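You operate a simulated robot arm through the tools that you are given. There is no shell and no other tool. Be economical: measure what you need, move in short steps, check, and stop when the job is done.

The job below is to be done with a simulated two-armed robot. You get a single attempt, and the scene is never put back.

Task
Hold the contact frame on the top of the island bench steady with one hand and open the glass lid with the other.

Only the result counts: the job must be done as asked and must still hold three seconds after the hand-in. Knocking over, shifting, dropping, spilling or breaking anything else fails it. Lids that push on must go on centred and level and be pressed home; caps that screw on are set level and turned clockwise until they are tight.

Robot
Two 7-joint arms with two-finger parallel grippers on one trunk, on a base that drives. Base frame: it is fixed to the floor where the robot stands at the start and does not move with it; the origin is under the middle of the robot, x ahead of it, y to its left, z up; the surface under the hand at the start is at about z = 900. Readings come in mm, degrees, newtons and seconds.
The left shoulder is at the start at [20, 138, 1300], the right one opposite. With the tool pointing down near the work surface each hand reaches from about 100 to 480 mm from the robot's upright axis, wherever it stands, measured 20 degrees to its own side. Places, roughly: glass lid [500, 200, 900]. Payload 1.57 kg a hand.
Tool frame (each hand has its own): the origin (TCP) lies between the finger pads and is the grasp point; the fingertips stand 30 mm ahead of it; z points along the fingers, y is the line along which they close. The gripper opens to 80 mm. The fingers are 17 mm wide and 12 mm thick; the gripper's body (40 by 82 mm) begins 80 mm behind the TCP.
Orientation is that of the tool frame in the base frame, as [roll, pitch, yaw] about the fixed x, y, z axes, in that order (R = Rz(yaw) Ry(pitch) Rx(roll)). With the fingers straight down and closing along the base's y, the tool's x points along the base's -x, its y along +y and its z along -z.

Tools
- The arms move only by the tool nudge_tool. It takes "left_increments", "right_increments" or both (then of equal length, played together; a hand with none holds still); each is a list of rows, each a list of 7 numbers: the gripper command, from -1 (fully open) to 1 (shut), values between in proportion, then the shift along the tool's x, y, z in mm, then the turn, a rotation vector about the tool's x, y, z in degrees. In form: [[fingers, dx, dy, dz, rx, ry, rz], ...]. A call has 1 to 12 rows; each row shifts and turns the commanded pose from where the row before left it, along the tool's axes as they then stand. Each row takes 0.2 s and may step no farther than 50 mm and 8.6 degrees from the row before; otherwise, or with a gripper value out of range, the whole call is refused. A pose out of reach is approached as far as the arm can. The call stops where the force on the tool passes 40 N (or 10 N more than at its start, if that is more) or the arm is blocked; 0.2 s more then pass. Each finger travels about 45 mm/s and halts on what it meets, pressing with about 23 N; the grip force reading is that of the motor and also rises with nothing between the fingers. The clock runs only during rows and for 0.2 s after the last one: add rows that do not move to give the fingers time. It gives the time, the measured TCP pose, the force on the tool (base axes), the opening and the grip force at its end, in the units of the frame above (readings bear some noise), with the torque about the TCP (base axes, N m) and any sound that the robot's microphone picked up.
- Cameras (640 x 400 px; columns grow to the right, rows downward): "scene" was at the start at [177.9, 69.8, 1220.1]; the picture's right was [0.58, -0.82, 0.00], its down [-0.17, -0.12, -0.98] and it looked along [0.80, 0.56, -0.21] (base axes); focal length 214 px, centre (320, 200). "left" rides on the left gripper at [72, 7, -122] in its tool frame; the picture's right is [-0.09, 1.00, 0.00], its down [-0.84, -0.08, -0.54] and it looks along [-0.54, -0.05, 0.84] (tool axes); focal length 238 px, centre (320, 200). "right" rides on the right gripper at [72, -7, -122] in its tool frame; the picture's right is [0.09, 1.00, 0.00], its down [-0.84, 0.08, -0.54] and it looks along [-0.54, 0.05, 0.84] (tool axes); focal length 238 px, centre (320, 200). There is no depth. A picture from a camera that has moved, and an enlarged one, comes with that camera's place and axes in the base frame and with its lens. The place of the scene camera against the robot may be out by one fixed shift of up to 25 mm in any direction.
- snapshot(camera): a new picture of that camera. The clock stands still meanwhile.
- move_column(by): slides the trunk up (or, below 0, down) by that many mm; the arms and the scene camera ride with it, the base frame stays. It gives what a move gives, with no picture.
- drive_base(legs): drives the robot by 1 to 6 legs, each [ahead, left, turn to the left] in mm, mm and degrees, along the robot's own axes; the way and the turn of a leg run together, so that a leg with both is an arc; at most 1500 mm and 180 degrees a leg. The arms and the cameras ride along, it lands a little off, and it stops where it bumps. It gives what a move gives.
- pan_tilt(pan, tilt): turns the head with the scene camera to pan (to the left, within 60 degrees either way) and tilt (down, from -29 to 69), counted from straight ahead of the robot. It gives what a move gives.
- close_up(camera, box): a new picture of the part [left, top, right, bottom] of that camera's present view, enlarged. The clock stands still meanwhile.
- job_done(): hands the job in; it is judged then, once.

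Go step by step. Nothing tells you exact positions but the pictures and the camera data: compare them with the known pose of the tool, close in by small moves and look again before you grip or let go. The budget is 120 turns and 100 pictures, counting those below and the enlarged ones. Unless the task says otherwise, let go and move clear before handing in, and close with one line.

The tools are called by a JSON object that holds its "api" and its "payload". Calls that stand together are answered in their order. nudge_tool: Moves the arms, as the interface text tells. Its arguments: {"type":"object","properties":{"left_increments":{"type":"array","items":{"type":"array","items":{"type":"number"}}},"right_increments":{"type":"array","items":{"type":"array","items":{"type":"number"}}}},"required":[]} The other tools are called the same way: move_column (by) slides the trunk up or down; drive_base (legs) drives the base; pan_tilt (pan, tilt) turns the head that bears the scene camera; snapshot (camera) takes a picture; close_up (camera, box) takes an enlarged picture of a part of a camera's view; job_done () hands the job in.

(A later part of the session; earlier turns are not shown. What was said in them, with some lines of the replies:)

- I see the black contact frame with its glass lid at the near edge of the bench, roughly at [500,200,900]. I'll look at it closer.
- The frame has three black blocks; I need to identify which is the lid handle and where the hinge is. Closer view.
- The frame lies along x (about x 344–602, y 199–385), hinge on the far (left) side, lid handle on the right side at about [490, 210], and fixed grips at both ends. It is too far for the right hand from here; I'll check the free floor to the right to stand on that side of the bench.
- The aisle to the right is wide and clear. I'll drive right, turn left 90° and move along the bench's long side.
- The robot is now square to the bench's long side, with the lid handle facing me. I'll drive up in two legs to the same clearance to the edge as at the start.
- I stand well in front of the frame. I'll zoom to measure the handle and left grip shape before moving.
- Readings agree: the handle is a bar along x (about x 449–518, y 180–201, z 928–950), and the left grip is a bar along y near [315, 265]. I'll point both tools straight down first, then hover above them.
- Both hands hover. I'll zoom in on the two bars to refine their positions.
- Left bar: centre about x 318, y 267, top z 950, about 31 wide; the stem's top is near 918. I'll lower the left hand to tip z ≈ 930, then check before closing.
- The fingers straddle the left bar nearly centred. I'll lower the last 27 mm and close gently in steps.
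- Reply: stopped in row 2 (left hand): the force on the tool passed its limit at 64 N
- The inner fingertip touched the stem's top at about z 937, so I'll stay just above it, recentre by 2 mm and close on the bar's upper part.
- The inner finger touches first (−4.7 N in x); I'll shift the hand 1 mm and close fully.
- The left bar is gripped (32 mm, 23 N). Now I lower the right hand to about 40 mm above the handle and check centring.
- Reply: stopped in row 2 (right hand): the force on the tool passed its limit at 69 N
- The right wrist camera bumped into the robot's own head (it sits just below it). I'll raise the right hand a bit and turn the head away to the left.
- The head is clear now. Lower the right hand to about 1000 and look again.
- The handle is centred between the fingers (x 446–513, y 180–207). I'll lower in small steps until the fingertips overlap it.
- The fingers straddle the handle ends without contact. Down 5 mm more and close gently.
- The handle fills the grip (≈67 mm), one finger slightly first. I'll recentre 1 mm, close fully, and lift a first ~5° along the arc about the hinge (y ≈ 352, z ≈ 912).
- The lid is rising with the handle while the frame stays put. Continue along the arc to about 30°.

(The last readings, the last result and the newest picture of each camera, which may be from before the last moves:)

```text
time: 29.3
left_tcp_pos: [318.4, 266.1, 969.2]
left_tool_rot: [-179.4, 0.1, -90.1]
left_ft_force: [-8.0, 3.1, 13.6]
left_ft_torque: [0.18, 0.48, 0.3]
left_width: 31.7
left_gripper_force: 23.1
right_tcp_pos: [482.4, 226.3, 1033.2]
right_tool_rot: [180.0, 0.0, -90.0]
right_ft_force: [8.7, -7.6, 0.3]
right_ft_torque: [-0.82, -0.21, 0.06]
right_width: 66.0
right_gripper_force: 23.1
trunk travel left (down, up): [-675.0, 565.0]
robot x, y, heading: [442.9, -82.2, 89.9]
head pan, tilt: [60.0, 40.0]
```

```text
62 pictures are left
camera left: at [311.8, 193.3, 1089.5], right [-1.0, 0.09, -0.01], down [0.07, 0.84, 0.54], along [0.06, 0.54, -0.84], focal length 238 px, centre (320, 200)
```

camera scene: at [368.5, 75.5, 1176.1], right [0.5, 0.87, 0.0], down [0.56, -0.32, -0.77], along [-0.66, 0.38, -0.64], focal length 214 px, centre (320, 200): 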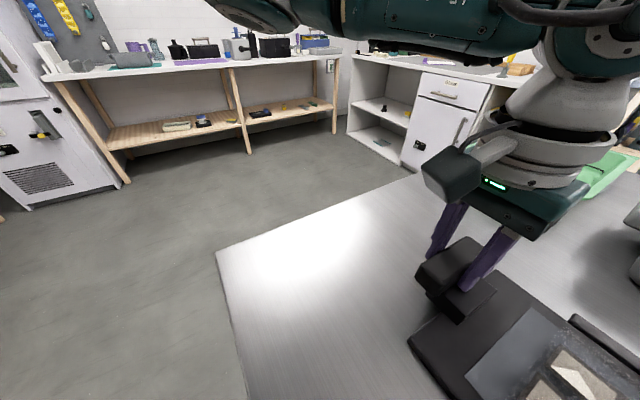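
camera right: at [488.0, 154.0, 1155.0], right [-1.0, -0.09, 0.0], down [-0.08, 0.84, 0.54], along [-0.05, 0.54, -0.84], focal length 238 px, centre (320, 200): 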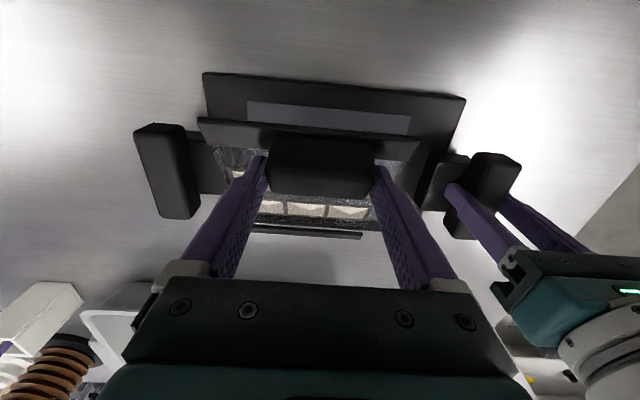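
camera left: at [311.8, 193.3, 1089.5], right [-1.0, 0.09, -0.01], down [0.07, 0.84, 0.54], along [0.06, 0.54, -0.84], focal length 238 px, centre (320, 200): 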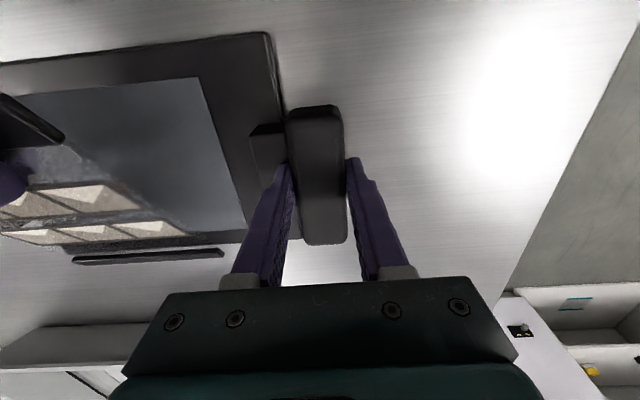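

About 28° open, frame still. Continue to about 60°, easing 1 mm on the side forces.

{"api": "nudge_tool", "payload": {"right_increments": [[1, -8.3, -1, -10.5, 0, 0, 0], [1, -10.2, 0, -9.7, 0, 0, 0], [1, -10.9, 0, -8.8, 0, 0, 0], [1, -11.7, 0, -7.8, 0, 0, 0]]}}

{"api": "snapshot", "payload": {"camera": "right"}}

{"api": "snapshot", "payload": {"camera": "left"}}

```text
time: 30.3
left_tcp_pos: [319.1, 267.4, 968.2]
left_tool_rot: [-179.4, 0.1, -90.2]
left_ft_force: [-3.8, 4.3, 12.8]
left_ft_torque: [0.0, 0.6, 0.44]
left_width: 32.0
left_gripper_force: 22.6
right_tcp_pos: [483.3, 268.8, 1070.0]
right_tool_rot: [179.9, 0.1, -89.9]
right_ft_force: [2.7, -7.1, 1.2]
right_ft_torque: [-0.87, -0.31, 0.17]
right_width: 65.9
right_gripper_force: 23.4
trunk travel left (down, up): [-675.0, 565.0]
robot x, y, heading: [438.3, -82.7, 90.4]
head pan, tilt: [60.0, 40.0]
```

```text
61 pictures are left
camera right: at [488.6, 195.8, 1192.1], right [-1.0, -0.09, 0.0], down [-0.08, 0.84, 0.54], along [-0.05, 0.54, -0.84], focal length 238 px, centre (320, 200)
```

right: 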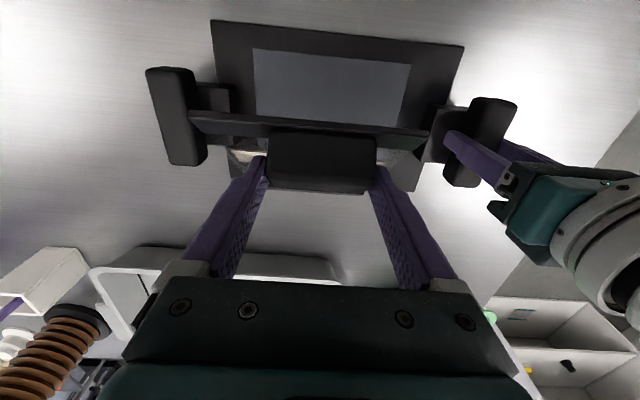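

```text
60 pictures are left
camera left: at [311.9, 193.4, 1089.5], right [-1.0, 0.1, -0.01], down [0.07, 0.84, 0.54], along [0.06, 0.54, -0.84], focal length 238 px, centre (320, 200)
```

left: 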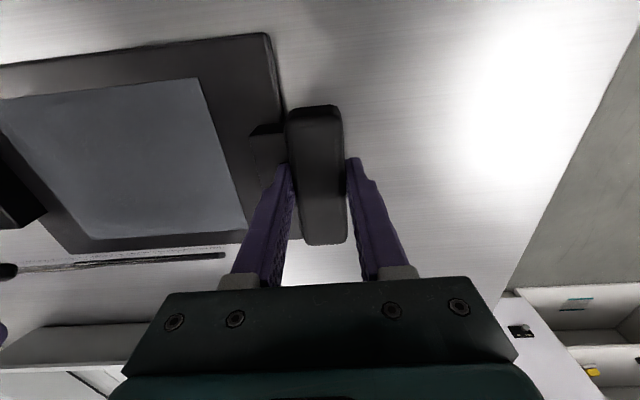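

Force is small and the path matches the arc (≈50°). Continue to about 80°.

{"api": "nudge_tool", "payload": {"right_increments": [[1, -12, 0, -6.7, 0, 0, 0], [1, -12.8, 0, -5.6, 0, 0, 0], [1, -13.4, 0, -4.5, 0, 0, 0], [1, -13.6, 0, -3.3, 0, 0, 0], [1, -13.9, 0, -2.1, 0, 0, 0]]}}

{"api": "snapshot", "payload": {"camera": "right"}}

{"api": "snapshot", "payload": {"camera": "left"}}

```text
time: 31.5
left_tcp_pos: [319.7, 267.1, 967.3]
left_tool_rot: [-179.4, 0.1, -90.2]
left_ft_force: [1.8, 4.1, 8.2]
left_ft_torque: [0.14, 0.5, 0.47]
left_width: 32.2
left_gripper_force: 23.0
right_tcp_pos: [482.0, 334.4, 1093.9]
right_tool_rot: [179.8, 0.2, -90.1]
right_ft_force: [-3.8, -6.7, 3.3]
right_ft_torque: [-0.77, -0.3, -0.21]
right_width: 65.9
right_gripper_force: 22.9
trunk travel left (down, up): [-675.0, 565.0]
robot x, y, heading: [444.1, -83.0, 90.1]
head pan, tilt: [60.0, 40.0]
```

```text
59 pictures are left
camera right: at [488.4, 262.6, 1215.4], right [-1.0, -0.09, 0.0], down [-0.07, 0.84, 0.54], along [-0.05, 0.54, -0.84], focal length 238 px, centre (320, 200)
```

right: 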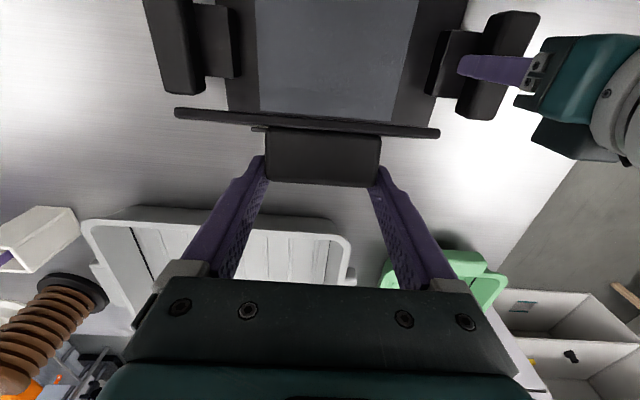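

```text
58 pictures are left
camera left: at [312.0, 193.5, 1089.5], right [-1.0, 0.1, -0.01], down [0.07, 0.84, 0.54], along [0.06, 0.54, -0.84], focal length 238 px, centre (320, 200)
```

left: 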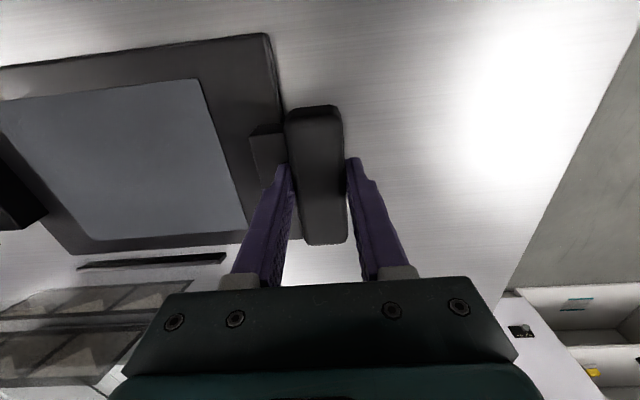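

About 75° open. Continue to roughly 92°, watching for the hinge stop.

{"api": "nudge_tool", "payload": {"right_increments": [[1, -14, 0, -0.9, 0, 0, 0], [1, -14, 0, 0.4, 0, 0, 0], [1, -13.9, 0, 1.5, 0, 0, 0], [1, -6, 0, 1.2, 0, 0, 0]]}}

{"api": "snapshot", "payload": {"camera": "right"}}

```text
time: 32.5
left_tcp_pos: [319.4, 266.5, 966.9]
left_tool_rot: [-179.4, 0.0, -90.2]
left_ft_force: [6.8, 3.8, -0.1]
left_ft_torque: [-0.55, 0.43, 0.14]
left_width: 32.0
left_gripper_force: 23.2
right_tcp_pos: [482.1, 372.8, 1092.2]
right_tool_rot: [179.8, 0.2, -89.8]
right_ft_force: [-13.3, -2.6, 10.5]
right_ft_torque: [-0.33, -0.52, -0.01]
right_width: 65.9
right_gripper_force: 23.2
right hand out of reach, approached as far as the arm can: row 4
trunk travel left (down, up): [-675.0, 565.0]
robot x, y, heading: [442.4, -81.7, 89.9]
head pan, tilt: [60.0, 40.0]
```

```text
57 pictures are left
camera right: at [488.6, 300.9, 1213.6], right [-1.0, -0.1, 0.0], down [-0.08, 0.83, 0.55], along [-0.05, 0.54, -0.84], focal length 238 px, centre (320, 200)
```

right: 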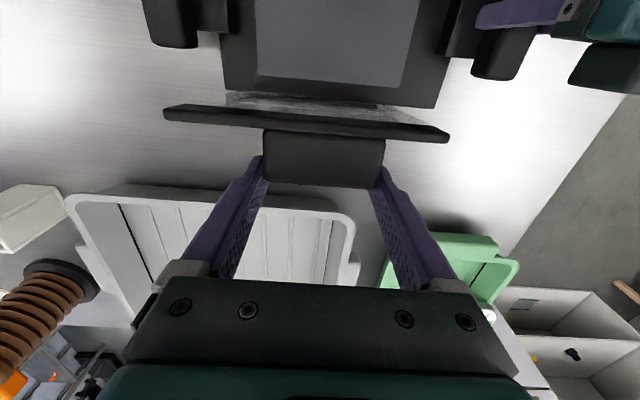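

The right hand nears its reach limit at about 88–90°. Tilting the tool tip forward gains reach: I'll tilt in small steps and advance past vertical.

{"api": "nudge_tool", "payload": {"right_increments": [[1, 0, 0, 0, 0, -3, 0], [1, 0, 0, 0, 0, -3, 0], [1, 0, 0, 0, 0, -2, 0], [1, -5, 0, 0, 0, -2, 0]]}}

{"api": "snapshot", "payload": {"camera": "right"}}

```text
time: 33.5
left_tcp_pos: [319.1, 267.9, 968.1]
left_tool_rot: [-179.2, 0.3, -90.2]
left_ft_force: [13.5, 6.8, 0.2]
left_ft_torque: [0.76, 0.55, 0.1]
left_width: 32.1
left_gripper_force: 23.1
right_tcp_pos: [483.3, 376.9, 1090.5]
right_tool_rot: [179.8, 10.0, -90.0]
right_ft_force: [-16.5, -5.6, -2.0]
right_ft_torque: [-0.51, 0.06, -0.15]
right_width: 66.1
right_gripper_force: 23.0
trunk travel left (down, up): [-675.0, 565.0]
robot x, y, heading: [442.2, -80.1, 90.1]
head pan, tilt: [60.0, 40.0]
```

```text
56 pictures are left
camera right: at [489.7, 284.7, 1198.3], right [-1.0, -0.09, -0.01], down [-0.07, 0.73, 0.68], along [-0.05, 0.68, -0.73], focal length 238 px, centre (320, 200)
```

right: 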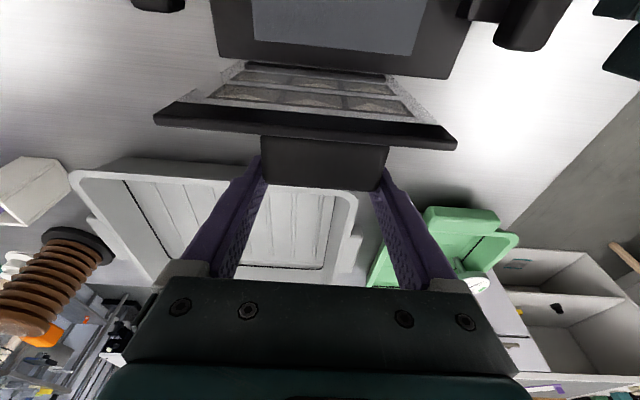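

Past 90° now by a little. I'll ease the x-force by 2 mm and advance another ~10° with a bit more tilt.

{"api": "nudge_tool", "payload": {"right_increments": [[1, -6.5, 1, 2, 0, -1, 0], [1, -6.5, 1, 2.3, 0, -1, 0], [1, -6.5, 0, 2.5, 0, -2, 0], [1, -6.5, 0, 3, 0, -2, 0]]}}

{"api": "snapshot", "payload": {"camera": "right"}}

{"api": "snapshot", "payload": {"camera": "left"}}

```text
time: 34.5
left_tcp_pos: [321.0, 266.6, 966.8]
left_tool_rot: [-179.4, 0.1, -90.2]
left_ft_force: [11.3, 7.9, 5.5]
left_ft_torque: [0.42, 0.45, 0.13]
left_width: 32.3
left_gripper_force: 23.0
right_tcp_pos: [483.6, 406.2, 1087.8]
right_tool_rot: [179.9, 16.0, -90.3]
right_ft_force: [-8.8, -5.5, -3.5]
right_ft_torque: [-0.63, 0.01, -0.02]
right_width: 65.9
right_gripper_force: 22.9
trunk travel left (down, up): [-675.0, 565.0]
robot x, y, heading: [439.6, -83.3, 90.2]
head pan, tilt: [60.0, 40.0]
```

```text
55 pictures are left
camera right: at [488.9, 302.4, 1185.1], right [-1.0, -0.09, -0.02], down [-0.08, 0.65, 0.75], along [-0.05, 0.75, -0.66], focal length 238 px, centre (320, 200)
```

right: 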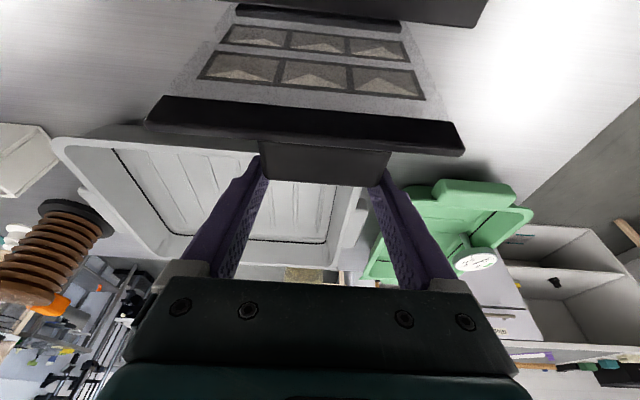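

```text
54 pictures are left
camera left: at [312.6, 193.7, 1089.5], right [-1.0, 0.1, -0.01], down [0.07, 0.84, 0.55], along [0.06, 0.54, -0.84], focal length 238 px, centre (320, 200)
```

left: 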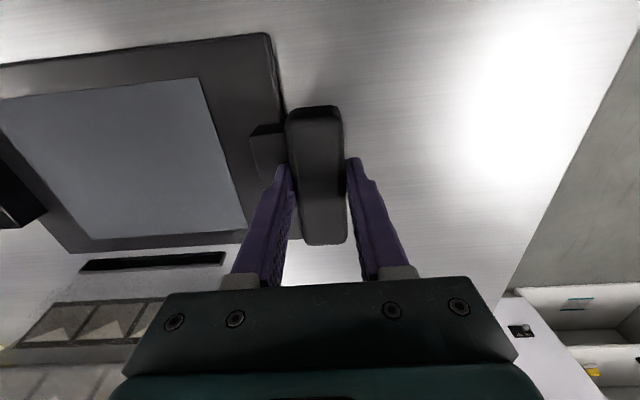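

About 102° open with no stop yet. Advance another ~6° carefully.

{"api": "nudge_tool", "payload": {"right_increments": [[1, -5, 0.5, 4, 0, -1, 0], [1, -5, 0.5, 4.3, 0, -1, 0], [1, -5, 0, 4.6, 0, -1, 0]]}}

{"api": "snapshot", "payload": {"camera": "right"}}

```text
time: 35.3
left_tcp_pos: [319.6, 266.7, 969.0]
left_tool_rot: [-179.3, 0.1, -90.1]
left_ft_force: [6.1, 5.5, 15.1]
left_ft_torque: [-0.63, 0.23, 0.4]
left_width: 31.9
left_gripper_force: 22.6
right_tcp_pos: [483.0, 425.2, 1082.4]
right_tool_rot: [-179.9, 19.1, -90.1]
right_ft_force: [-0.6, -13.5, 14.5]
right_ft_torque: [-0.31, 0.02, -0.02]
right_width: 65.5
right_gripper_force: 22.8
trunk travel left (down, up): [-675.0, 565.0]
robot x, y, heading: [442.9, -83.3, 90.2]
head pan, tilt: [60.0, 40.0]
```

```text
53 pictures are left
camera right: at [488.3, 316.1, 1172.5], right [-1.0, -0.08, -0.03], down [-0.08, 0.61, 0.79], along [-0.05, 0.79, -0.62], focal length 238 px, centre (320, 200)
```

right: 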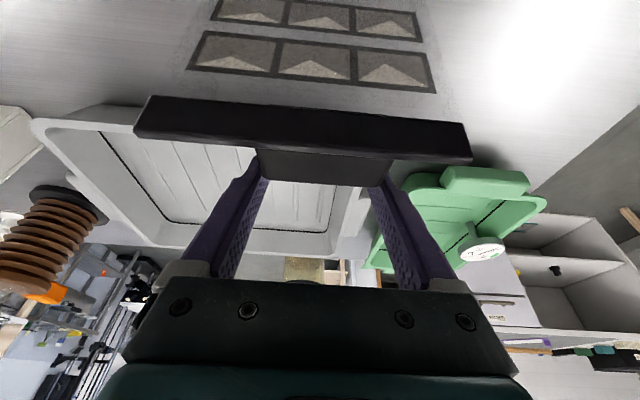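

Resistance rose to ~19 N along the swing: the hinge stop at about 108–110°. I'll release the handle slowly and back out along the tool axis.

{"api": "nudge_tool", "payload": {"right_increments": [[1, 1.5, 0, -1.5, 0, 0, 0], [-0.75, 0, 0, 0, 0, 0, 0], [-1, 0, 0, 0, 0, 0, 0], [-1, 0, 0, 0, 0, 0, 0], [-1, 0, 0, -10, 0, 0, 0], [-1, 0, 0, -10, 0, 0, 0], [-1, 0, 0, -10, 0, 0, 0]]}}

{"api": "snapshot", "payload": {"camera": "right"}}

{"api": "snapshot", "payload": {"camera": "left"}}

```text
time: 36.9
left_tcp_pos: [319.5, 266.5, 967.1]
left_tool_rot: [-179.5, 0.1, -90.2]
left_ft_force: [3.0, -0.7, 15.0]
left_ft_torque: [-0.37, 0.31, -0.1]
left_width: 31.9
left_gripper_force: 23.1
right_tcp_pos: [481.9, 413.1, 1110.0]
right_tool_rot: [179.9, 19.1, -90.3]
right_ft_force: [-0.1, -0.3, 0.2]
right_ft_torque: [0.02, 0.01, 0.01]
right_width: 79.7
right_gripper_force: 0.0
trunk travel left (down, up): [-675.0, 565.0]
robot x, y, heading: [443.5, -83.7, 90.3]
head pan, tilt: [60.0, 40.0]
```

```text
52 pictures are left
camera right: at [487.6, 303.9, 1201.9], right [-1.0, -0.08, -0.03], down [-0.07, 0.61, 0.79], along [-0.05, 0.79, -0.62], focal length 238 px, centre (320, 200)
```

right: 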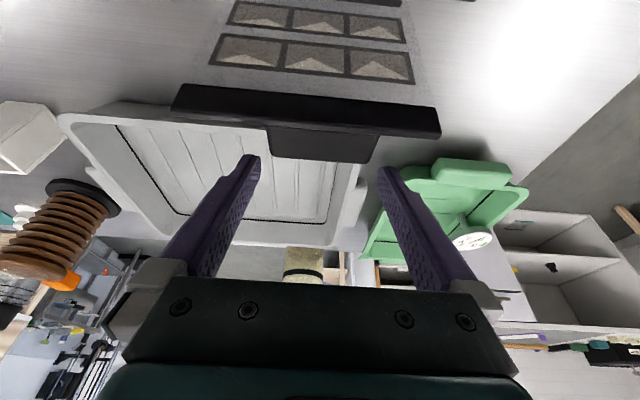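

```text
51 pictures are left
camera left: at [312.3, 193.8, 1089.5], right [-1.0, 0.1, -0.01], down [0.07, 0.84, 0.54], along [0.06, 0.54, -0.84], focal length 238 px, centre (320, 200)
```

left: 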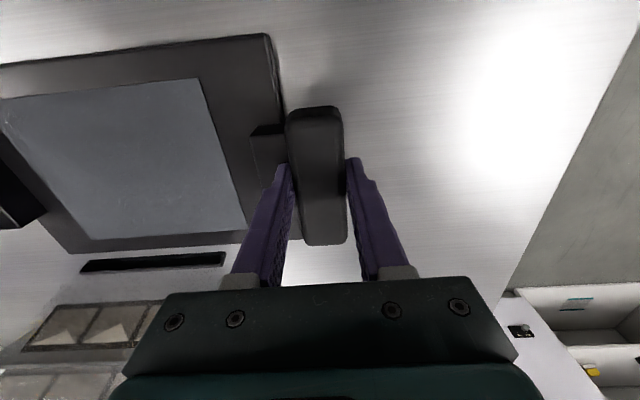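

The lid rests open on its own. I'll move the right hand clear, check it still holds, then release the left grip.

{"api": "nudge_tool", "payload": {"right_increments": [[-1, 0, 0, -30, 0, 0, 0], [-1, 0, 0, -30, 0, 0, 0], [-1, 0, 0, -30, 0, 4, 0], [-1, 20, 0, 0, 0, 4, 0], [-1, 25, 0, 0, 0, 4, 0], [-1, 25, 0, 0, 0, 4, 0], [-1, 0, 0, 0, 0, 3, 0]]}}

{"api": "snapshot", "payload": {"camera": "right"}}

```text
time: 38.7
left_tcp_pos: [319.7, 266.2, 968.5]
left_tool_rot: [-179.4, 0.1, -90.2]
left_ft_force: [0.0, 2.5, 3.1]
left_ft_torque: [-0.5, 0.43, 0.03]
left_width: 32.3
left_gripper_force: 23.0
right_tcp_pos: [485.8, 306.7, 1154.1]
right_tool_rot: [-179.8, -3.8, -90.6]
right_ft_force: [-0.7, 0.2, -0.8]
right_ft_torque: [-0.03, 0.01, -0.01]
right_width: 80.0
right_gripper_force: 0.1
trunk travel left (down, up): [-675.0, 565.0]
robot x, y, heading: [438.1, -81.8, 90.1]
head pan, tilt: [60.0, 40.0]
stopped in row 7 (right hand): the arm was blocked; the commanded pose is now the measured one
```

```text
50 pictures are left
camera right: at [490.5, 241.8, 1281.0], right [-1.0, -0.08, 0.0], down [-0.07, 0.87, 0.48], along [-0.04, 0.48, -0.87], focal length 238 px, centre (320, 200)
```

right: 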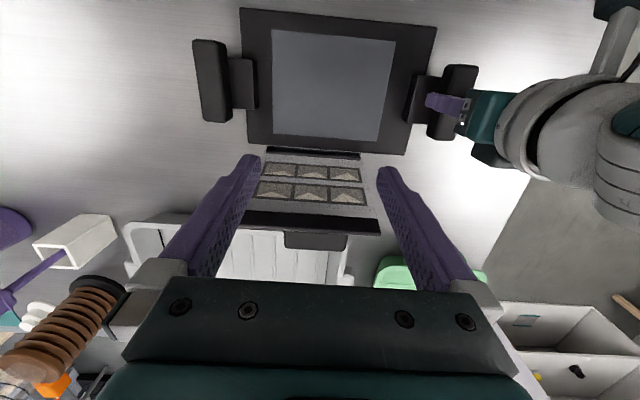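

The lid stays open and the right hand is clear of it. Now release the left grip gently and rise.

{"api": "nudge_tool", "payload": {"left_increments": [[0.1, 0, 0, 0, 0, 0, 0], [0.1, 0, 0, 0, 0, 0, 0], [-0.2, 0, 0, -1, 0, 0, 0], [-0.2, 0, 0, -5, 0, 0, 0], [-0.2, 0, 0, -15, 0, 0, 0], [-0.2, 0, 0, -25, 0, 0, 0], [-0.2, 0, 0, -30, 0, 0, 0], [-0.2, 0, 0, -30, 0, 0, 0]]}}

{"api": "snapshot", "payload": {"camera": "left"}}

{"api": "snapshot", "payload": {"camera": "right"}}

```text
time: 40.5
left_tcp_pos: [319.5, 267.5, 1074.0]
left_tool_rot: [-179.5, 0.0, -90.1]
left_ft_force: [0.2, 0.3, -0.7]
left_ft_torque: [0.05, -0.01, 0.01]
left_width: 47.8
left_gripper_force: 0.1
right_tcp_pos: [486.0, 306.5, 1155.3]
right_tool_rot: [-179.7, -3.8, -90.6]
right_ft_force: [0.0, -0.6, 0.2]
right_ft_torque: [0.01, -0.02, 0.0]
right_width: 80.0
right_gripper_force: 0.1
trunk travel left (down, up): [-675.0, 565.0]
robot x, y, heading: [443.6, -85.5, 89.9]
head pan, tilt: [60.0, 40.0]
```

```text
49 pictures are left
camera left: at [311.6, 193.0, 1196.1], right [-1.0, 0.09, -0.01], down [0.07, 0.84, 0.54], along [0.06, 0.54, -0.84], focal length 238 px, centre (320, 200)
```

left: 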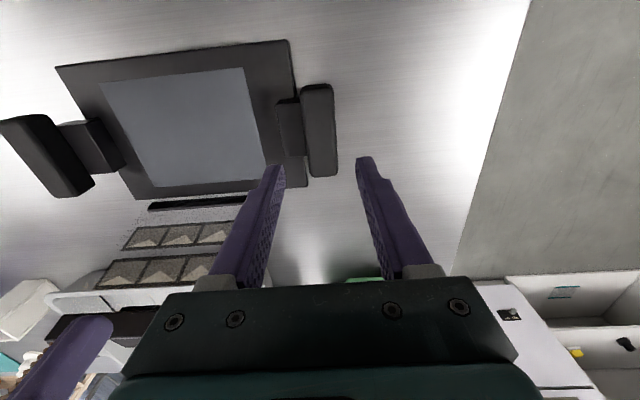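

```text
48 pictures are left
camera right: at [490.4, 241.5, 1281.4], right [-1.0, -0.08, 0.0], down [-0.07, 0.87, 0.48], along [-0.04, 0.48, -0.87], focal length 238 px, centre (320, 200)
```

right: 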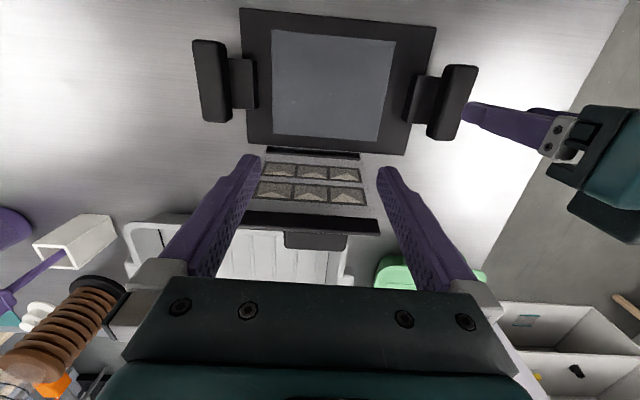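

The frame sits where it was, the lid stands open against its stop, and both hands are clear. Handing in.

{"api": "job_done", "payload": {}}

```text
The job is handed in.
```

The glass lid is open to about 108°, resting against what appears to be its hinge stop. The left hand held the frame steady while the right opened the lid, and both hands have let go and moved clear.
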